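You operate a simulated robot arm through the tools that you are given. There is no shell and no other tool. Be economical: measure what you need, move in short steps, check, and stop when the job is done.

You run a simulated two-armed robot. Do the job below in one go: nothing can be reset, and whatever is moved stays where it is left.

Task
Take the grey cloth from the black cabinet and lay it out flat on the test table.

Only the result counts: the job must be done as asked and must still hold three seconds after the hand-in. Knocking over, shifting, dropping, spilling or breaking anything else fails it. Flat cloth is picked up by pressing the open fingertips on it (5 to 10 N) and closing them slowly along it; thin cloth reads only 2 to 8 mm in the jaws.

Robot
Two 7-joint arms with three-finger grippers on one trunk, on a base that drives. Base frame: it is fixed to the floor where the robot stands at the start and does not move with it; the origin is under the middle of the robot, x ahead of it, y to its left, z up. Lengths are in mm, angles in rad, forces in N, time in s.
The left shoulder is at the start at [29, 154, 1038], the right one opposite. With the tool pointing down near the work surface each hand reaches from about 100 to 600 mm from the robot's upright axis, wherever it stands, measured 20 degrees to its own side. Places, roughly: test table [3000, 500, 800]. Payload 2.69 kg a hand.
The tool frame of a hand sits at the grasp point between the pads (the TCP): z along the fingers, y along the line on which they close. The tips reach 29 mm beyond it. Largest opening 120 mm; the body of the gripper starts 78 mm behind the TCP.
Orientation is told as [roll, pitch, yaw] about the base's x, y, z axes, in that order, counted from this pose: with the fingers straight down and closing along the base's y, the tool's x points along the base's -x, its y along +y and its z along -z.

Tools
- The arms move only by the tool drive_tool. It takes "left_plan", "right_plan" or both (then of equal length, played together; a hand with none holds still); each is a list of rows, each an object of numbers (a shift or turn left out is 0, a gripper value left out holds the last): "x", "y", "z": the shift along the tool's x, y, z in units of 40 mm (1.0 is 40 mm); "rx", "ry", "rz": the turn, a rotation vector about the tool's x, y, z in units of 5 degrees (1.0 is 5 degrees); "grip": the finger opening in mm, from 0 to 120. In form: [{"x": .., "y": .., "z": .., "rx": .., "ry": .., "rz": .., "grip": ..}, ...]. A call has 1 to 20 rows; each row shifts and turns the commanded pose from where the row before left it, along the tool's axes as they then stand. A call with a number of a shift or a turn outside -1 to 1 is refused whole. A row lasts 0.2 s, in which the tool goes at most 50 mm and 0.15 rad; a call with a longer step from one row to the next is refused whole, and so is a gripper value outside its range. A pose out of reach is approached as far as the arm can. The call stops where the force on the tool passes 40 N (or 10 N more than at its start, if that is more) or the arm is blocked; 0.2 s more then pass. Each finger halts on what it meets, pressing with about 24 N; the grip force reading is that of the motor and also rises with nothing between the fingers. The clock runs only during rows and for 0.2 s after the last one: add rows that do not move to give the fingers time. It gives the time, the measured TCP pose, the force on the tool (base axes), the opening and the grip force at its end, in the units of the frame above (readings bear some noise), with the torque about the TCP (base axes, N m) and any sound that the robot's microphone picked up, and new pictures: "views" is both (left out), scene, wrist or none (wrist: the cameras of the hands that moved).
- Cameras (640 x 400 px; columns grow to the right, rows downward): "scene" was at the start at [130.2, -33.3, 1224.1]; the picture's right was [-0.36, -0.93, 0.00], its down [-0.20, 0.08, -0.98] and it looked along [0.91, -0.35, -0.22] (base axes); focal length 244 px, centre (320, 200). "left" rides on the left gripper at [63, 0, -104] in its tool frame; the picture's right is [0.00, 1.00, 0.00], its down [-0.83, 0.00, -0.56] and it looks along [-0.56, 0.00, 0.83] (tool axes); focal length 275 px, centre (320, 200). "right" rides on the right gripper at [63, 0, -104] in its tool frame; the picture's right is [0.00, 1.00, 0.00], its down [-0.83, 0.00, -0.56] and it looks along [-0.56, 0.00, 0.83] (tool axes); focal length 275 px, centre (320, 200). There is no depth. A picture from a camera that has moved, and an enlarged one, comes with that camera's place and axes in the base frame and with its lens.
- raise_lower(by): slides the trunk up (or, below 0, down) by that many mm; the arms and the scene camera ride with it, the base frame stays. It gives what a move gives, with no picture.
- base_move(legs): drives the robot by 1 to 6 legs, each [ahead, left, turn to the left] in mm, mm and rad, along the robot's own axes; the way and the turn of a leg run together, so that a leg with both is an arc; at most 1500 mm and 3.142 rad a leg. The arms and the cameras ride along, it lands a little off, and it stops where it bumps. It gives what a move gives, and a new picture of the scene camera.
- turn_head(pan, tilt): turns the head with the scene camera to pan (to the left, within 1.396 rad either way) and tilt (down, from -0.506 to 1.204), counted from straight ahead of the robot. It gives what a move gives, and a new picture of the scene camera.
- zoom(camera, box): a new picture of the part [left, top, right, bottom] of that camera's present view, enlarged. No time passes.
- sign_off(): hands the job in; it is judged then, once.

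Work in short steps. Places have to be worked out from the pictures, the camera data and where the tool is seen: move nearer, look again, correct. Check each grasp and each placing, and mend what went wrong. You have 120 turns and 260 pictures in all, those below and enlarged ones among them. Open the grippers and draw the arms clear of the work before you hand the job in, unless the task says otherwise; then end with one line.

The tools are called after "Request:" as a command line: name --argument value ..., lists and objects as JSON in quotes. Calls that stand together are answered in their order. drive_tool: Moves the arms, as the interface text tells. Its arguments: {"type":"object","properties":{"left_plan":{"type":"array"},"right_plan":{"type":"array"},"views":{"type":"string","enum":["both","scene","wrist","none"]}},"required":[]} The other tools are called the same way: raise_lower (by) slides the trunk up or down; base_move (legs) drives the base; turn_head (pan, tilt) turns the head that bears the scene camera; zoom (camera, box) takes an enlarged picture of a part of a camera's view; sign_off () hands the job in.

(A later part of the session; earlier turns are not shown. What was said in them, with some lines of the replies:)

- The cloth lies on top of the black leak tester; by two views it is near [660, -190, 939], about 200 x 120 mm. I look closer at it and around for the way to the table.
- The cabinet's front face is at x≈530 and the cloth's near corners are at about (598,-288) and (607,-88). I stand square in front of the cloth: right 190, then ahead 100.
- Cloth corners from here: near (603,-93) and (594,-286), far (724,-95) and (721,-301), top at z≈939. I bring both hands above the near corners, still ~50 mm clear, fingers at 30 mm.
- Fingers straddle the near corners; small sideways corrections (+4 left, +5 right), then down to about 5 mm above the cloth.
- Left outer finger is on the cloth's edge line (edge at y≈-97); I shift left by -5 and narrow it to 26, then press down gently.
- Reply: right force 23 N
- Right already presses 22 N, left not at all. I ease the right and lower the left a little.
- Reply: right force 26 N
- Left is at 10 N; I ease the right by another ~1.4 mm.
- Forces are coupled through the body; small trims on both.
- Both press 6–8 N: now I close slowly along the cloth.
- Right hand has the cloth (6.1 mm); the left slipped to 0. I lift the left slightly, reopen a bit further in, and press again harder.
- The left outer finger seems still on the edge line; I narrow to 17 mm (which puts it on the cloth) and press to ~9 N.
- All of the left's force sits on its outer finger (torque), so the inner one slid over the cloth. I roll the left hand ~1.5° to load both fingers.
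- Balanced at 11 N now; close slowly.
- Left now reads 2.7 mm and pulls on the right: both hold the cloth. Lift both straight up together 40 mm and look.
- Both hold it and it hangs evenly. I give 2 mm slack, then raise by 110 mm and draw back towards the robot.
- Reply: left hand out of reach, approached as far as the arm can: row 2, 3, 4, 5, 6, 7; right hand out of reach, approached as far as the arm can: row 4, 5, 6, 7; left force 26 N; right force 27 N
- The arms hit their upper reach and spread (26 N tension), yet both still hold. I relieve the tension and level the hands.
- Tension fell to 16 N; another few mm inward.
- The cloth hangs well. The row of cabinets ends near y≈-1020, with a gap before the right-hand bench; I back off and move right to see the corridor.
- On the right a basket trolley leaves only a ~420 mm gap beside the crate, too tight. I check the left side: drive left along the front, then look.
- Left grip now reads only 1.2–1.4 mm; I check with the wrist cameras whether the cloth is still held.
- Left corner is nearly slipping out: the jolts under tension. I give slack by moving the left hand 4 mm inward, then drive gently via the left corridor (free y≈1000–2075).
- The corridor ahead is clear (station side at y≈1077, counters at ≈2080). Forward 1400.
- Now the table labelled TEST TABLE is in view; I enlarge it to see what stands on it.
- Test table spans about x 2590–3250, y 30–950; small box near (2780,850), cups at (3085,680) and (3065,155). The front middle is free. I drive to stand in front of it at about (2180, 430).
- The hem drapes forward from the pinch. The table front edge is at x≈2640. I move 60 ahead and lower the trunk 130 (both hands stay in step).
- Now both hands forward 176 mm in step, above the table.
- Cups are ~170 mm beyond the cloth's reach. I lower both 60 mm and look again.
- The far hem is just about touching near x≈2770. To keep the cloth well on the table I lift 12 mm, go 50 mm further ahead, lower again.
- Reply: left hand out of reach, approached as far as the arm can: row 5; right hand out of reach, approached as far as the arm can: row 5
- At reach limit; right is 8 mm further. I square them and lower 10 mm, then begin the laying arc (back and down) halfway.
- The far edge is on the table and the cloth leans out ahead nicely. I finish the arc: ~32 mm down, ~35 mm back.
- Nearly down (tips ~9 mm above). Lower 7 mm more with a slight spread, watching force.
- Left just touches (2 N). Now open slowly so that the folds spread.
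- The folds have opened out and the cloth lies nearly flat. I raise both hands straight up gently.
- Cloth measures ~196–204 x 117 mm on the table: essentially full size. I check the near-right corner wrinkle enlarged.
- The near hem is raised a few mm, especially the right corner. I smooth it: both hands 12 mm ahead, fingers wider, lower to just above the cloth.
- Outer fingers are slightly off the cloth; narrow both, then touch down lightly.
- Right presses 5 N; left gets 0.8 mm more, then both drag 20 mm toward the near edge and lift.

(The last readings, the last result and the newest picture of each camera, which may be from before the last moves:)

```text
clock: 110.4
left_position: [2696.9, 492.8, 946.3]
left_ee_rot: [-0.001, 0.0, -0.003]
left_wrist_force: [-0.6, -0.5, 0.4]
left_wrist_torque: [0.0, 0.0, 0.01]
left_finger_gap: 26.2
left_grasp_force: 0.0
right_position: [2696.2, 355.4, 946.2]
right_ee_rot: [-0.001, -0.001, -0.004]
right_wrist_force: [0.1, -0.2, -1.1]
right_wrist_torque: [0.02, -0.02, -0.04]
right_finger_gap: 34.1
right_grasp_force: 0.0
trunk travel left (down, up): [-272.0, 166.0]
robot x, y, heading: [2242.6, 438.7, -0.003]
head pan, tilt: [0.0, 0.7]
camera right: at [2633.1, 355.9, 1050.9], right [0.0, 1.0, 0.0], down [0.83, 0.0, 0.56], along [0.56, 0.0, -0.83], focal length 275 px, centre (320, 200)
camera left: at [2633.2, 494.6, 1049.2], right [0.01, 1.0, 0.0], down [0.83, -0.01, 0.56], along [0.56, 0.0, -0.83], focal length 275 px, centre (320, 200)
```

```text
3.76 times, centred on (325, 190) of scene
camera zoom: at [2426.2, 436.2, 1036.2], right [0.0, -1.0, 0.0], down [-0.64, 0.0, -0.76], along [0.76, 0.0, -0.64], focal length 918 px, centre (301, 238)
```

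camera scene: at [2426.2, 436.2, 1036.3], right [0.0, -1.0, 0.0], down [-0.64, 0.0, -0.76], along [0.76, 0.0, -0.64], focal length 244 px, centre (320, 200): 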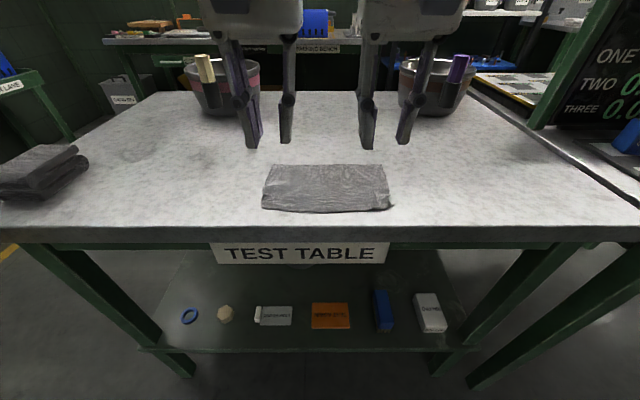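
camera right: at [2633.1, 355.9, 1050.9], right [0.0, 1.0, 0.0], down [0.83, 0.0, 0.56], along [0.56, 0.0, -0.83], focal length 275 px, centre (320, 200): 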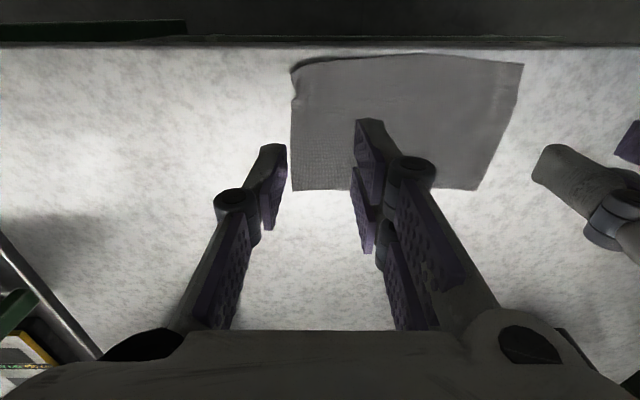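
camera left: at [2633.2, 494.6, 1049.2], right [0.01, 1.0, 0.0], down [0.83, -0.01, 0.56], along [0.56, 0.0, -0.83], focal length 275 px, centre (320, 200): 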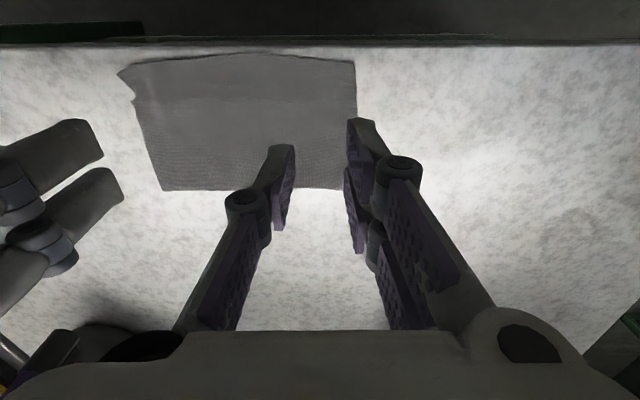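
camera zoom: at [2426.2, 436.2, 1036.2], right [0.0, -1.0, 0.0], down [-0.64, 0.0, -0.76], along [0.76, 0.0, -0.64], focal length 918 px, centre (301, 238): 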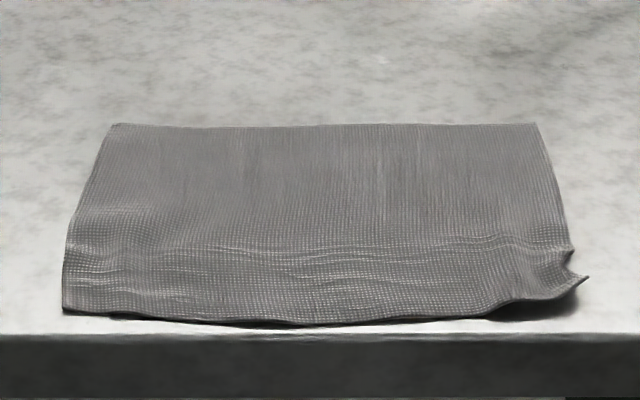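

The whole cloth slid ~20 mm nearer instead of smoothing. Better: press near the far edge and push it away, so the trailing part is pulled straight. I move the base 40 ahead first (hands are up).

Request:
base_move --legs '[[40, 0, 0]]'

Request:
drive_tool --left_plan '[{"x": -0.4, "y": -0.1}, {"x": -0.35, "z": 0.7}, {"z": 0.9}, {"z": 0.9}, {"z": 0.2}, {}, {}]' --right_plan '[{"x": -0.4, "y": 0.1}, {"x": -0.35, "z": 0.7}, {"z": 0.9}, {"z": 0.9}, {"z": 0.2}, {}, {}]' --views "wrist"

```text
clock: 111.3
left_position: [2736.7, 494.5, 944.8]
left_ee_rot: [-0.001, -0.001, -0.002]
left_wrist_force: [0.4, 0.5, -0.4]
left_wrist_torque: [0.02, 0.05, -0.01]
left_finger_gap: 26.1
left_grasp_force: 0.1
right_position: [2736.2, 354.1, 946.2]
right_ee_rot: [0.001, 0.002, -0.002]
right_wrist_force: [0.1, -0.3, -0.3]
right_wrist_torque: [0.04, 0.01, 0.02]
right_finger_gap: 33.9
right_grasp_force: 0.1
trunk travel left (down, up): [-272.0, 166.0]
robot x, y, heading: [2285.7, 438.5, 0.001]
head pan, tilt: [0.0, 0.7]
camera scene: at [2466.7, 436.2, 1036.1], right [0.0, -1.0, 0.0], down [-0.64, 0.0, -0.76], along [0.76, 0.0, -0.64], focal length 244 px, centre (320, 200)
```

scene: 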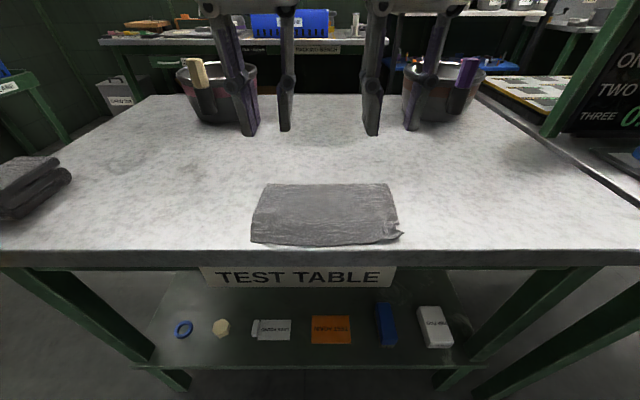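

```text
clock: 112.9
left_position: [2765.2, 489.5, 838.6]
left_ee_rot: [0.0, -0.001, -0.002]
left_wrist_force: [0.4, 0.1, -0.4]
left_wrist_torque: [0.03, 0.0, 0.01]
left_finger_gap: 26.4
left_grasp_force: 0.1
right_position: [2764.9, 359.9, 837.6]
right_ee_rot: [0.0, 0.001, -0.002]
right_wrist_force: [0.6, 0.0, 0.0]
right_wrist_torque: [-0.04, -0.02, -0.03]
right_finger_gap: 33.8
right_grasp_force: 0.1
trunk travel left (down, up): [-272.0, 166.0]
robot x, y, heading: [2281.2, 438.1, 0.001]
head pan, tilt: [0.0, 0.7]
camera right: at [2703.4, 360.4, 943.2], right [0.0, 1.0, 0.0], down [0.83, 0.0, 0.56], along [0.56, 0.0, -0.83], focal length 275 px, centre (320, 200)
camera left: at [2701.8, 490.6, 941.8], right [0.01, 1.0, 0.0], down [0.83, -0.01, 0.56], along [0.56, 0.0, -0.83], focal length 275 px, centre (320, 200)
```

right: 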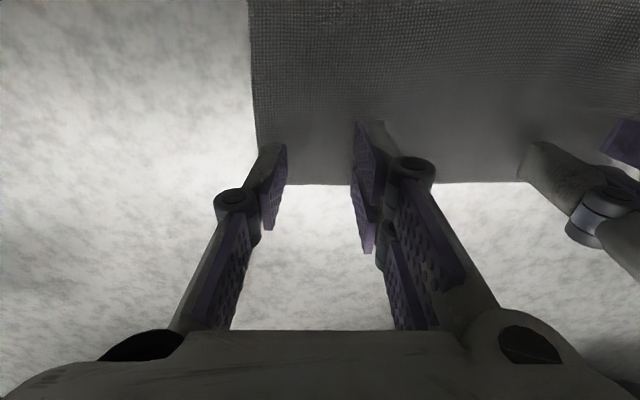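
left: 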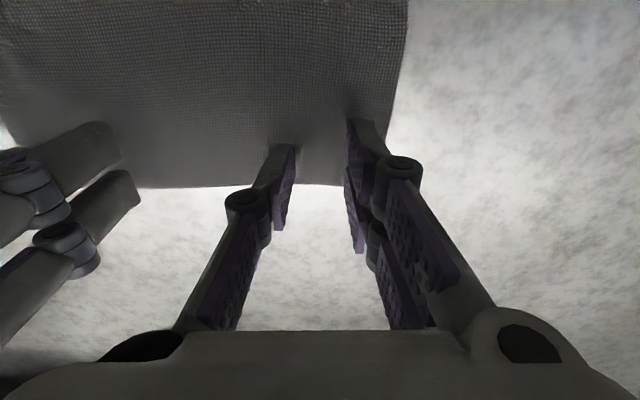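

Fingertips sit over the far edge band on the cloth. Touch down, then push forward.

Request:
drive_tool --left_plan '[{"z": 0.1}, {"z": 0.08}, {"z": 0.05}, {}, {}]' --right_plan '[{"z": 0.1}, {"z": 0.06}, {"z": 0.03}, {}, {}]' --views "none"

```text
clock: 114.1
left_position: [2766.3, 491.4, 829.6]
left_ee_rot: [0.001, -0.005, 0.0]
left_wrist_force: [1.6, 3.0, 17.3]
left_wrist_torque: [0.34, -0.03, 0.0]
left_finger_gap: 26.3
left_grasp_force: 0.2
right_position: [2765.6, 357.9, 831.7]
right_ee_rot: [-0.001, -0.002, -0.002]
right_wrist_force: [0.5, 0.9, 0.2]
right_wrist_torque: [-0.01, -0.03, -0.03]
right_finger_gap: 34.0
right_grasp_force: 0.0
trunk travel left (down, up): [-272.0, 166.0]
robot x, y, heading: [2286.0, 436.4, -0.004]
head pan, tilt: [0.0, 0.7]
```

Request:
drive_tool --left_plan '[{"z": -0.025}, {}, {}]' --right_plan '[{"z": 0.04}, {}, {}]' --views "none"

```text
clock: 114.9
left_position: [2765.6, 489.4, 829.2]
left_ee_rot: [-0.001, -0.002, -0.001]
left_wrist_force: [1.5, 1.3, 11.3]
left_wrist_torque: [0.18, -0.08, -0.01]
left_finger_gap: 26.2
left_grasp_force: 0.3
right_position: [2765.3, 359.5, 829.7]
right_ee_rot: [0.0, -0.002, -0.003]
right_wrist_force: [-0.5, -0.6, 5.4]
right_wrist_torque: [0.04, -0.04, 0.02]
right_finger_gap: 33.9
right_grasp_force: 0.0
trunk travel left (down, up): [-272.0, 166.0]
robot x, y, heading: [2276.4, 440.8, 0.002]
head pan, tilt: [0.0, 0.7]
```

Both press 5–11 N. Push forward 36 mm with a little outward, then lift.

Request:
drive_tool --left_plan '[{"x": -0.1}, {"x": -0.1, "y": 0.01}, {"x": -0.1, "y": 0.01}, {"x": -0.1, "y": 0.01}, {"x": -0.1, "y": 0.01}, {"x": -0.1}, {"x": -0.1}, {"x": -0.1}, {"x": -0.1}, {}, {"z": -0.3}, {"z": -0.8}, {"z": -0.9}, {"z": -0.9}, {}]' --right_plan '[{"x": -0.1, "z": 0.01}, {"x": -0.1, "y": -0.01}, {"x": -0.1, "y": -0.01}, {"x": -0.1, "y": -0.01}, {"x": -0.1, "y": -0.01}, {"x": -0.1}, {"x": -0.1}, {"x": -0.1}, {"x": -0.1}, {}, {"z": -0.3}, {"z": -0.8}, {"z": -0.9}, {"z": -0.9}, {}]' --views "scene"

Request:
zoom --camera "scene" --box '[230, 150, 420, 260]'

```text
clock: 118.1
left_position: [2801.4, 490.8, 947.5]
left_ee_rot: [-0.001, 0.001, -0.003]
left_wrist_force: [-0.6, -0.1, -0.3]
left_wrist_torque: [-0.01, 0.01, 0.02]
left_finger_gap: 25.8
left_grasp_force: 0.2
right_position: [2803.1, 358.4, 945.1]
right_ee_rot: [0.0, 0.001, -0.004]
right_wrist_force: [-0.5, 0.3, -0.6]
right_wrist_torque: [0.01, 0.0, 0.0]
right_finger_gap: 34.1
right_grasp_force: 0.0
trunk travel left (down, up): [-272.0, 166.0]
robot x, y, heading: [2284.8, 441.0, -0.001]
head pan, tilt: [0.0, 0.7]
camera scene: at [2465.9, 436.2, 1036.3], right [0.0, -1.0, 0.0], down [-0.64, 0.0, -0.76], along [0.76, 0.0, -0.64], focal length 244 px, centre (320, 200)
```

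scene: 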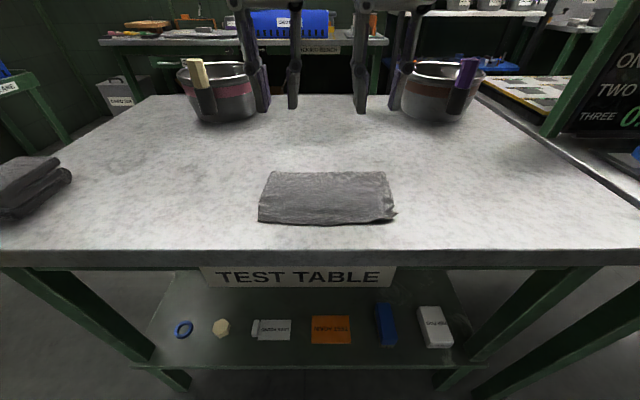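

```text
3.37 times, centred on (325, 205) of scene
camera zoom: at [2465.9, 436.2, 1036.3], right [0.0, -1.0, 0.0], down [-0.64, 0.0, -0.76], along [0.76, 0.0, -0.64], focal length 822 px, centre (303, 183)
```

zoom: 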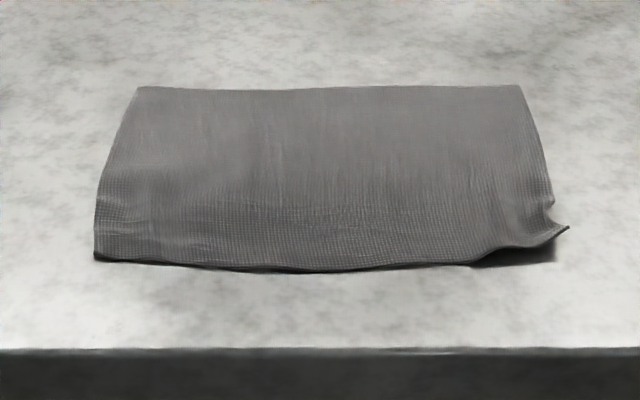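

Much better: wrinkles are gone, only the near-right corner (≈2709, 328) still curls up. I hold the cloth with the left hand and stroke that corner outward with the closed right fingers. First approach.

Request:
drive_tool --left_plan '[{"x": 0.6}, {"x": 0.6, "y": -0.3, "z": 0.5}, {"z": 1.0}, {"z": 0.9}, {"z": 0.35}, {}, {}]' --right_plan '[{"x": 0.9, "grip": 4}, {"x": 0.9, "z": 0.5}, {"x": 0.3, "y": -0.1, "z": 0.9}, {"z": 0.8}, {"z": 0.4}, {}, {}]' --views "both"

```text
clock: 119.7
left_position: [2753.3, 479.2, 835.3]
left_ee_rot: [0.001, -0.003, -0.001]
left_wrist_force: [0.7, 0.2, 0.2]
left_wrist_torque: [-0.01, 0.01, 0.0]
left_finger_gap: 26.3
left_grasp_force: 0.1
right_position: [2716.9, 352.5, 840.4]
right_ee_rot: [-0.002, 0.0, -0.002]
right_wrist_force: [0.4, -0.1, 0.0]
right_wrist_torque: [-0.03, -0.01, -0.01]
right_finger_gap: 4.2
right_grasp_force: 0.1
trunk travel left (down, up): [-272.0, 166.0]
robot x, y, heading: [2284.9, 434.7, -0.005]
head pan, tilt: [0.0, 0.7]
camera scene: at [2466.0, 436.2, 1036.3], right [0.0, -1.0, 0.0], down [-0.64, 0.0, -0.76], along [0.76, 0.0, -0.64], focal length 244 px, centre (320, 200)
camera right: at [2653.6, 354.1, 944.9], right [0.0, 1.0, 0.0], down [0.83, 0.0, 0.56], along [0.56, 0.0, -0.83], focal length 275 px, centre (320, 200)
camera left: at [2690.8, 479.6, 939.1], right [0.01, 1.0, 0.0], down [0.83, -0.01, 0.56], along [0.56, 0.0, -0.83], focal length 275 px, centre (320, 200)
```

scene: 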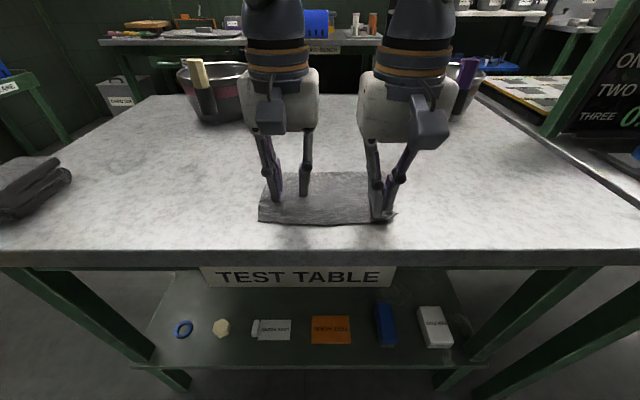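
right: 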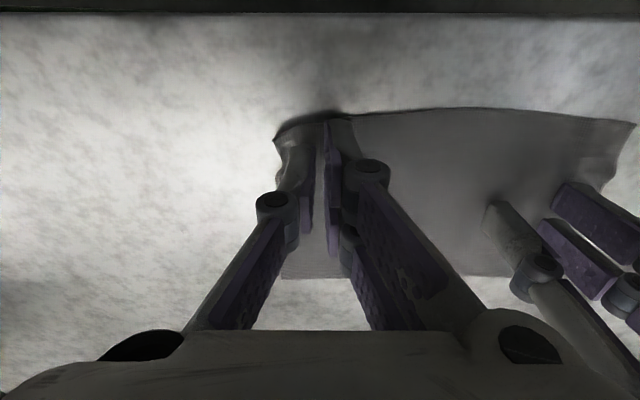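
left: 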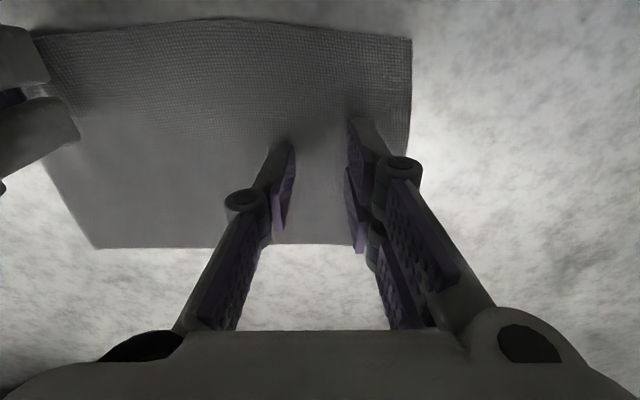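

Request:
drive_tool --left_plan '[{"z": 0.1}, {"z": 0.07}, {}, {}, {}]' --right_plan '[{"z": 0.12}, {"z": 0.11}, {"z": 0.03}, {}, {}]' --views "none"

```text
clock: 120.9
left_position: [2754.5, 478.8, 829.8]
left_ee_rot: [0.0, -0.003, -0.002]
left_wrist_force: [1.4, 0.4, 11.8]
left_wrist_torque: [0.02, 0.0, -0.01]
left_finger_gap: 26.1
left_grasp_force: 0.0
right_position: [2718.4, 353.3, 830.4]
right_ee_rot: [-0.001, 0.002, -0.002]
right_wrist_force: [-0.5, 0.0, 0.2]
right_wrist_torque: [0.04, 0.02, 0.05]
right_finger_gap: 4.0
right_grasp_force: 0.0
trunk travel left (down, up): [-272.0, 166.0]
robot x, y, heading: [2280.0, 431.4, -0.003]
head pan, tilt: [0.0, 0.7]
```

Left holds with 12 N. Right presses 1 mm more and strokes diagonally out toward the corner, then both lift.

Request:
drive_tool --left_plan '[{}, {}, {}, {}, {}, {}, {}, {}, {}, {}, {}, {"z": -0.3}, {"z": -0.8}, {"z": -0.9}, {"z": -0.9}, {}]' --right_plan '[{"z": 0.03}, {}, {"x": 0.04, "y": -0.06}, {"x": 0.04, "y": -0.06}, {"x": 0.04, "y": -0.06}, {"x": 0.04, "y": -0.06}, {"x": 0.04, "y": -0.06}, {"x": 0.04, "y": -0.06}, {"x": 0.04, "y": -0.06}, {}, {"z": -0.3}, {"z": -0.8}, {"z": -0.9}, {"z": -0.9}, {}, {}]' --views "scene"

Request:
zoom --camera "scene" --box '[230, 150, 420, 260]'

```text
clock: 124.3
left_position: [2754.5, 480.2, 943.8]
left_ee_rot: [0.0, 0.001, -0.001]
left_wrist_force: [-0.1, 0.8, -0.9]
left_wrist_torque: [0.01, 0.02, 0.03]
left_finger_gap: 25.9
left_grasp_force: 0.1
right_position: [2707.3, 338.3, 945.7]
right_ee_rot: [0.001, 0.0, -0.003]
right_wrist_force: [-1.2, 0.3, 0.2]
right_wrist_torque: [0.01, 0.03, 0.01]
right_finger_gap: 3.7
right_grasp_force: 0.0
trunk travel left (down, up): [-272.0, 166.0]
robot x, y, heading: [2278.3, 438.8, -0.001]
head pan, tilt: [0.0, 0.7]
camera scene: at [2466.0, 436.3, 1036.3], right [0.0, -1.0, 0.0], down [-0.64, 0.0, -0.76], along [0.76, 0.0, -0.64], focal length 244 px, centre (320, 200)
```

scene: 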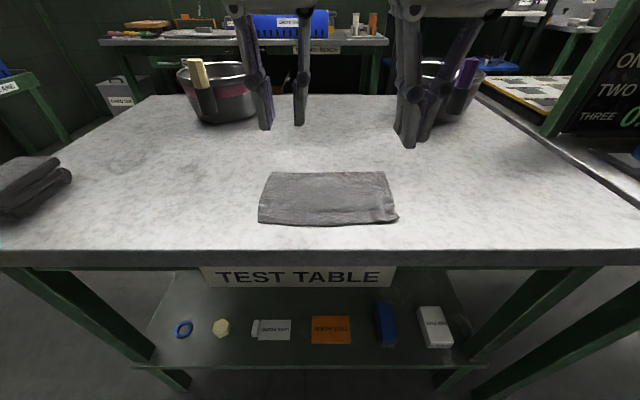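

```text
3.37 times, centred on (325, 205) of scene
camera zoom: at [2466.0, 436.3, 1036.3], right [0.0, -1.0, 0.0], down [-0.64, 0.0, -0.76], along [0.76, 0.0, -0.64], focal length 822 px, centre (303, 183)
```

zoom: 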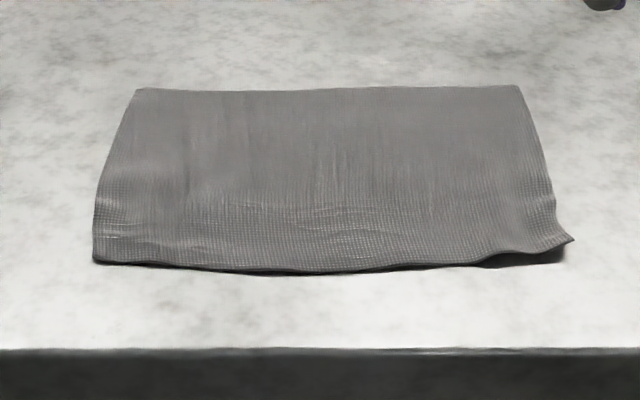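

The cloth now lies flat on the table at full size. I open the grippers wide, and back the robot off so that the arms are clear.

Request:
drive_tool --left_plan '[{"z": -0.7, "grip": 60}, {"z": -0.7}, {"x": 0.8}, {"x": 0.8}, {"x": 0.8}, {"y": 0.5}, {}]' --right_plan '[{"z": -0.7, "grip": 60}, {"z": -0.7}, {"x": 0.8}, {"x": 0.8}, {"x": 0.8}, {"y": -0.5}, {}]' --views "none"

Request:
base_move --legs '[[-200, 0, 0]]'

```text
clock: 125.9
left_position: [2659.0, 500.9, 998.9]
left_ee_rot: [0.0, -0.002, -0.002]
left_wrist_force: [0.2, -0.9, 0.1]
left_wrist_torque: [0.01, 0.02, 0.0]
left_finger_gap: 59.8
left_grasp_force: 0.1
right_position: [2610.5, 316.3, 1000.7]
right_ee_rot: [0.0, -0.002, -0.003]
right_wrist_force: [0.0, -0.5, -0.1]
right_wrist_torque: [0.02, 0.01, 0.02]
right_finger_gap: 59.9
right_grasp_force: 0.0
trunk travel left (down, up): [-272.0, 166.0]
robot x, y, heading: [2283.5, 434.3, 0.004]
head pan, tilt: [0.0, 0.7]
```

```text
clock: 127.5
left_position: [2459.9, 500.0, 998.4]
left_ee_rot: [-0.001, -0.001, -0.003]
left_wrist_force: [0.4, -0.6, 0.6]
left_wrist_torque: [0.0, -0.01, -0.01]
left_finger_gap: 60.0
left_grasp_force: 0.0
right_position: [2409.4, 315.8, 1000.5]
right_ee_rot: [0.001, 0.002, -0.004]
right_wrist_force: [0.3, 0.2, 0.9]
right_wrist_torque: [0.02, -0.02, 0.01]
right_finger_gap: 60.1
right_grasp_force: 0.0
trunk travel left (down, up): [-272.0, 166.0]
robot x, y, heading: [2084.0, 438.6, -0.003]
head pan, tilt: [0.0, 0.7]
camera scene: at [2266.0, 436.5, 1036.4], right [0.0, -1.0, 0.0], down [-0.64, 0.0, -0.77], along [0.77, 0.0, -0.64], focal length 244 px, centre (320, 200)
```

scene: 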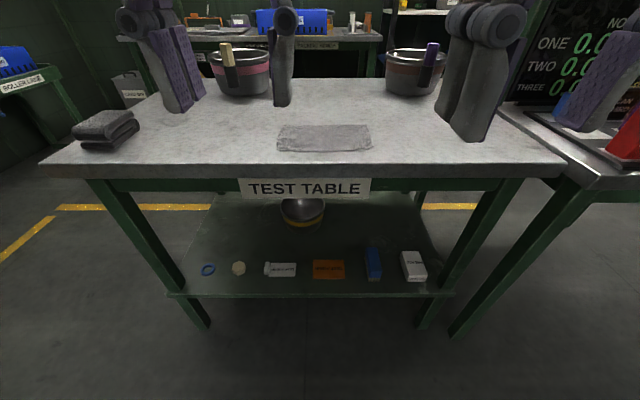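

The cloth lies flat on the test table, everything else is in place and the arms are clear; I hand in.

Request:
sign_off

```text
The job is handed in.
```

The grey cloth from the black cabinet is laid out at its full size, about 200 x 120 mm, on the front middle of the test table; its near edge and near-right corner still lift a few millimetres. I saw nothing else knocked or moved, the grippers are open and the arms are clear.
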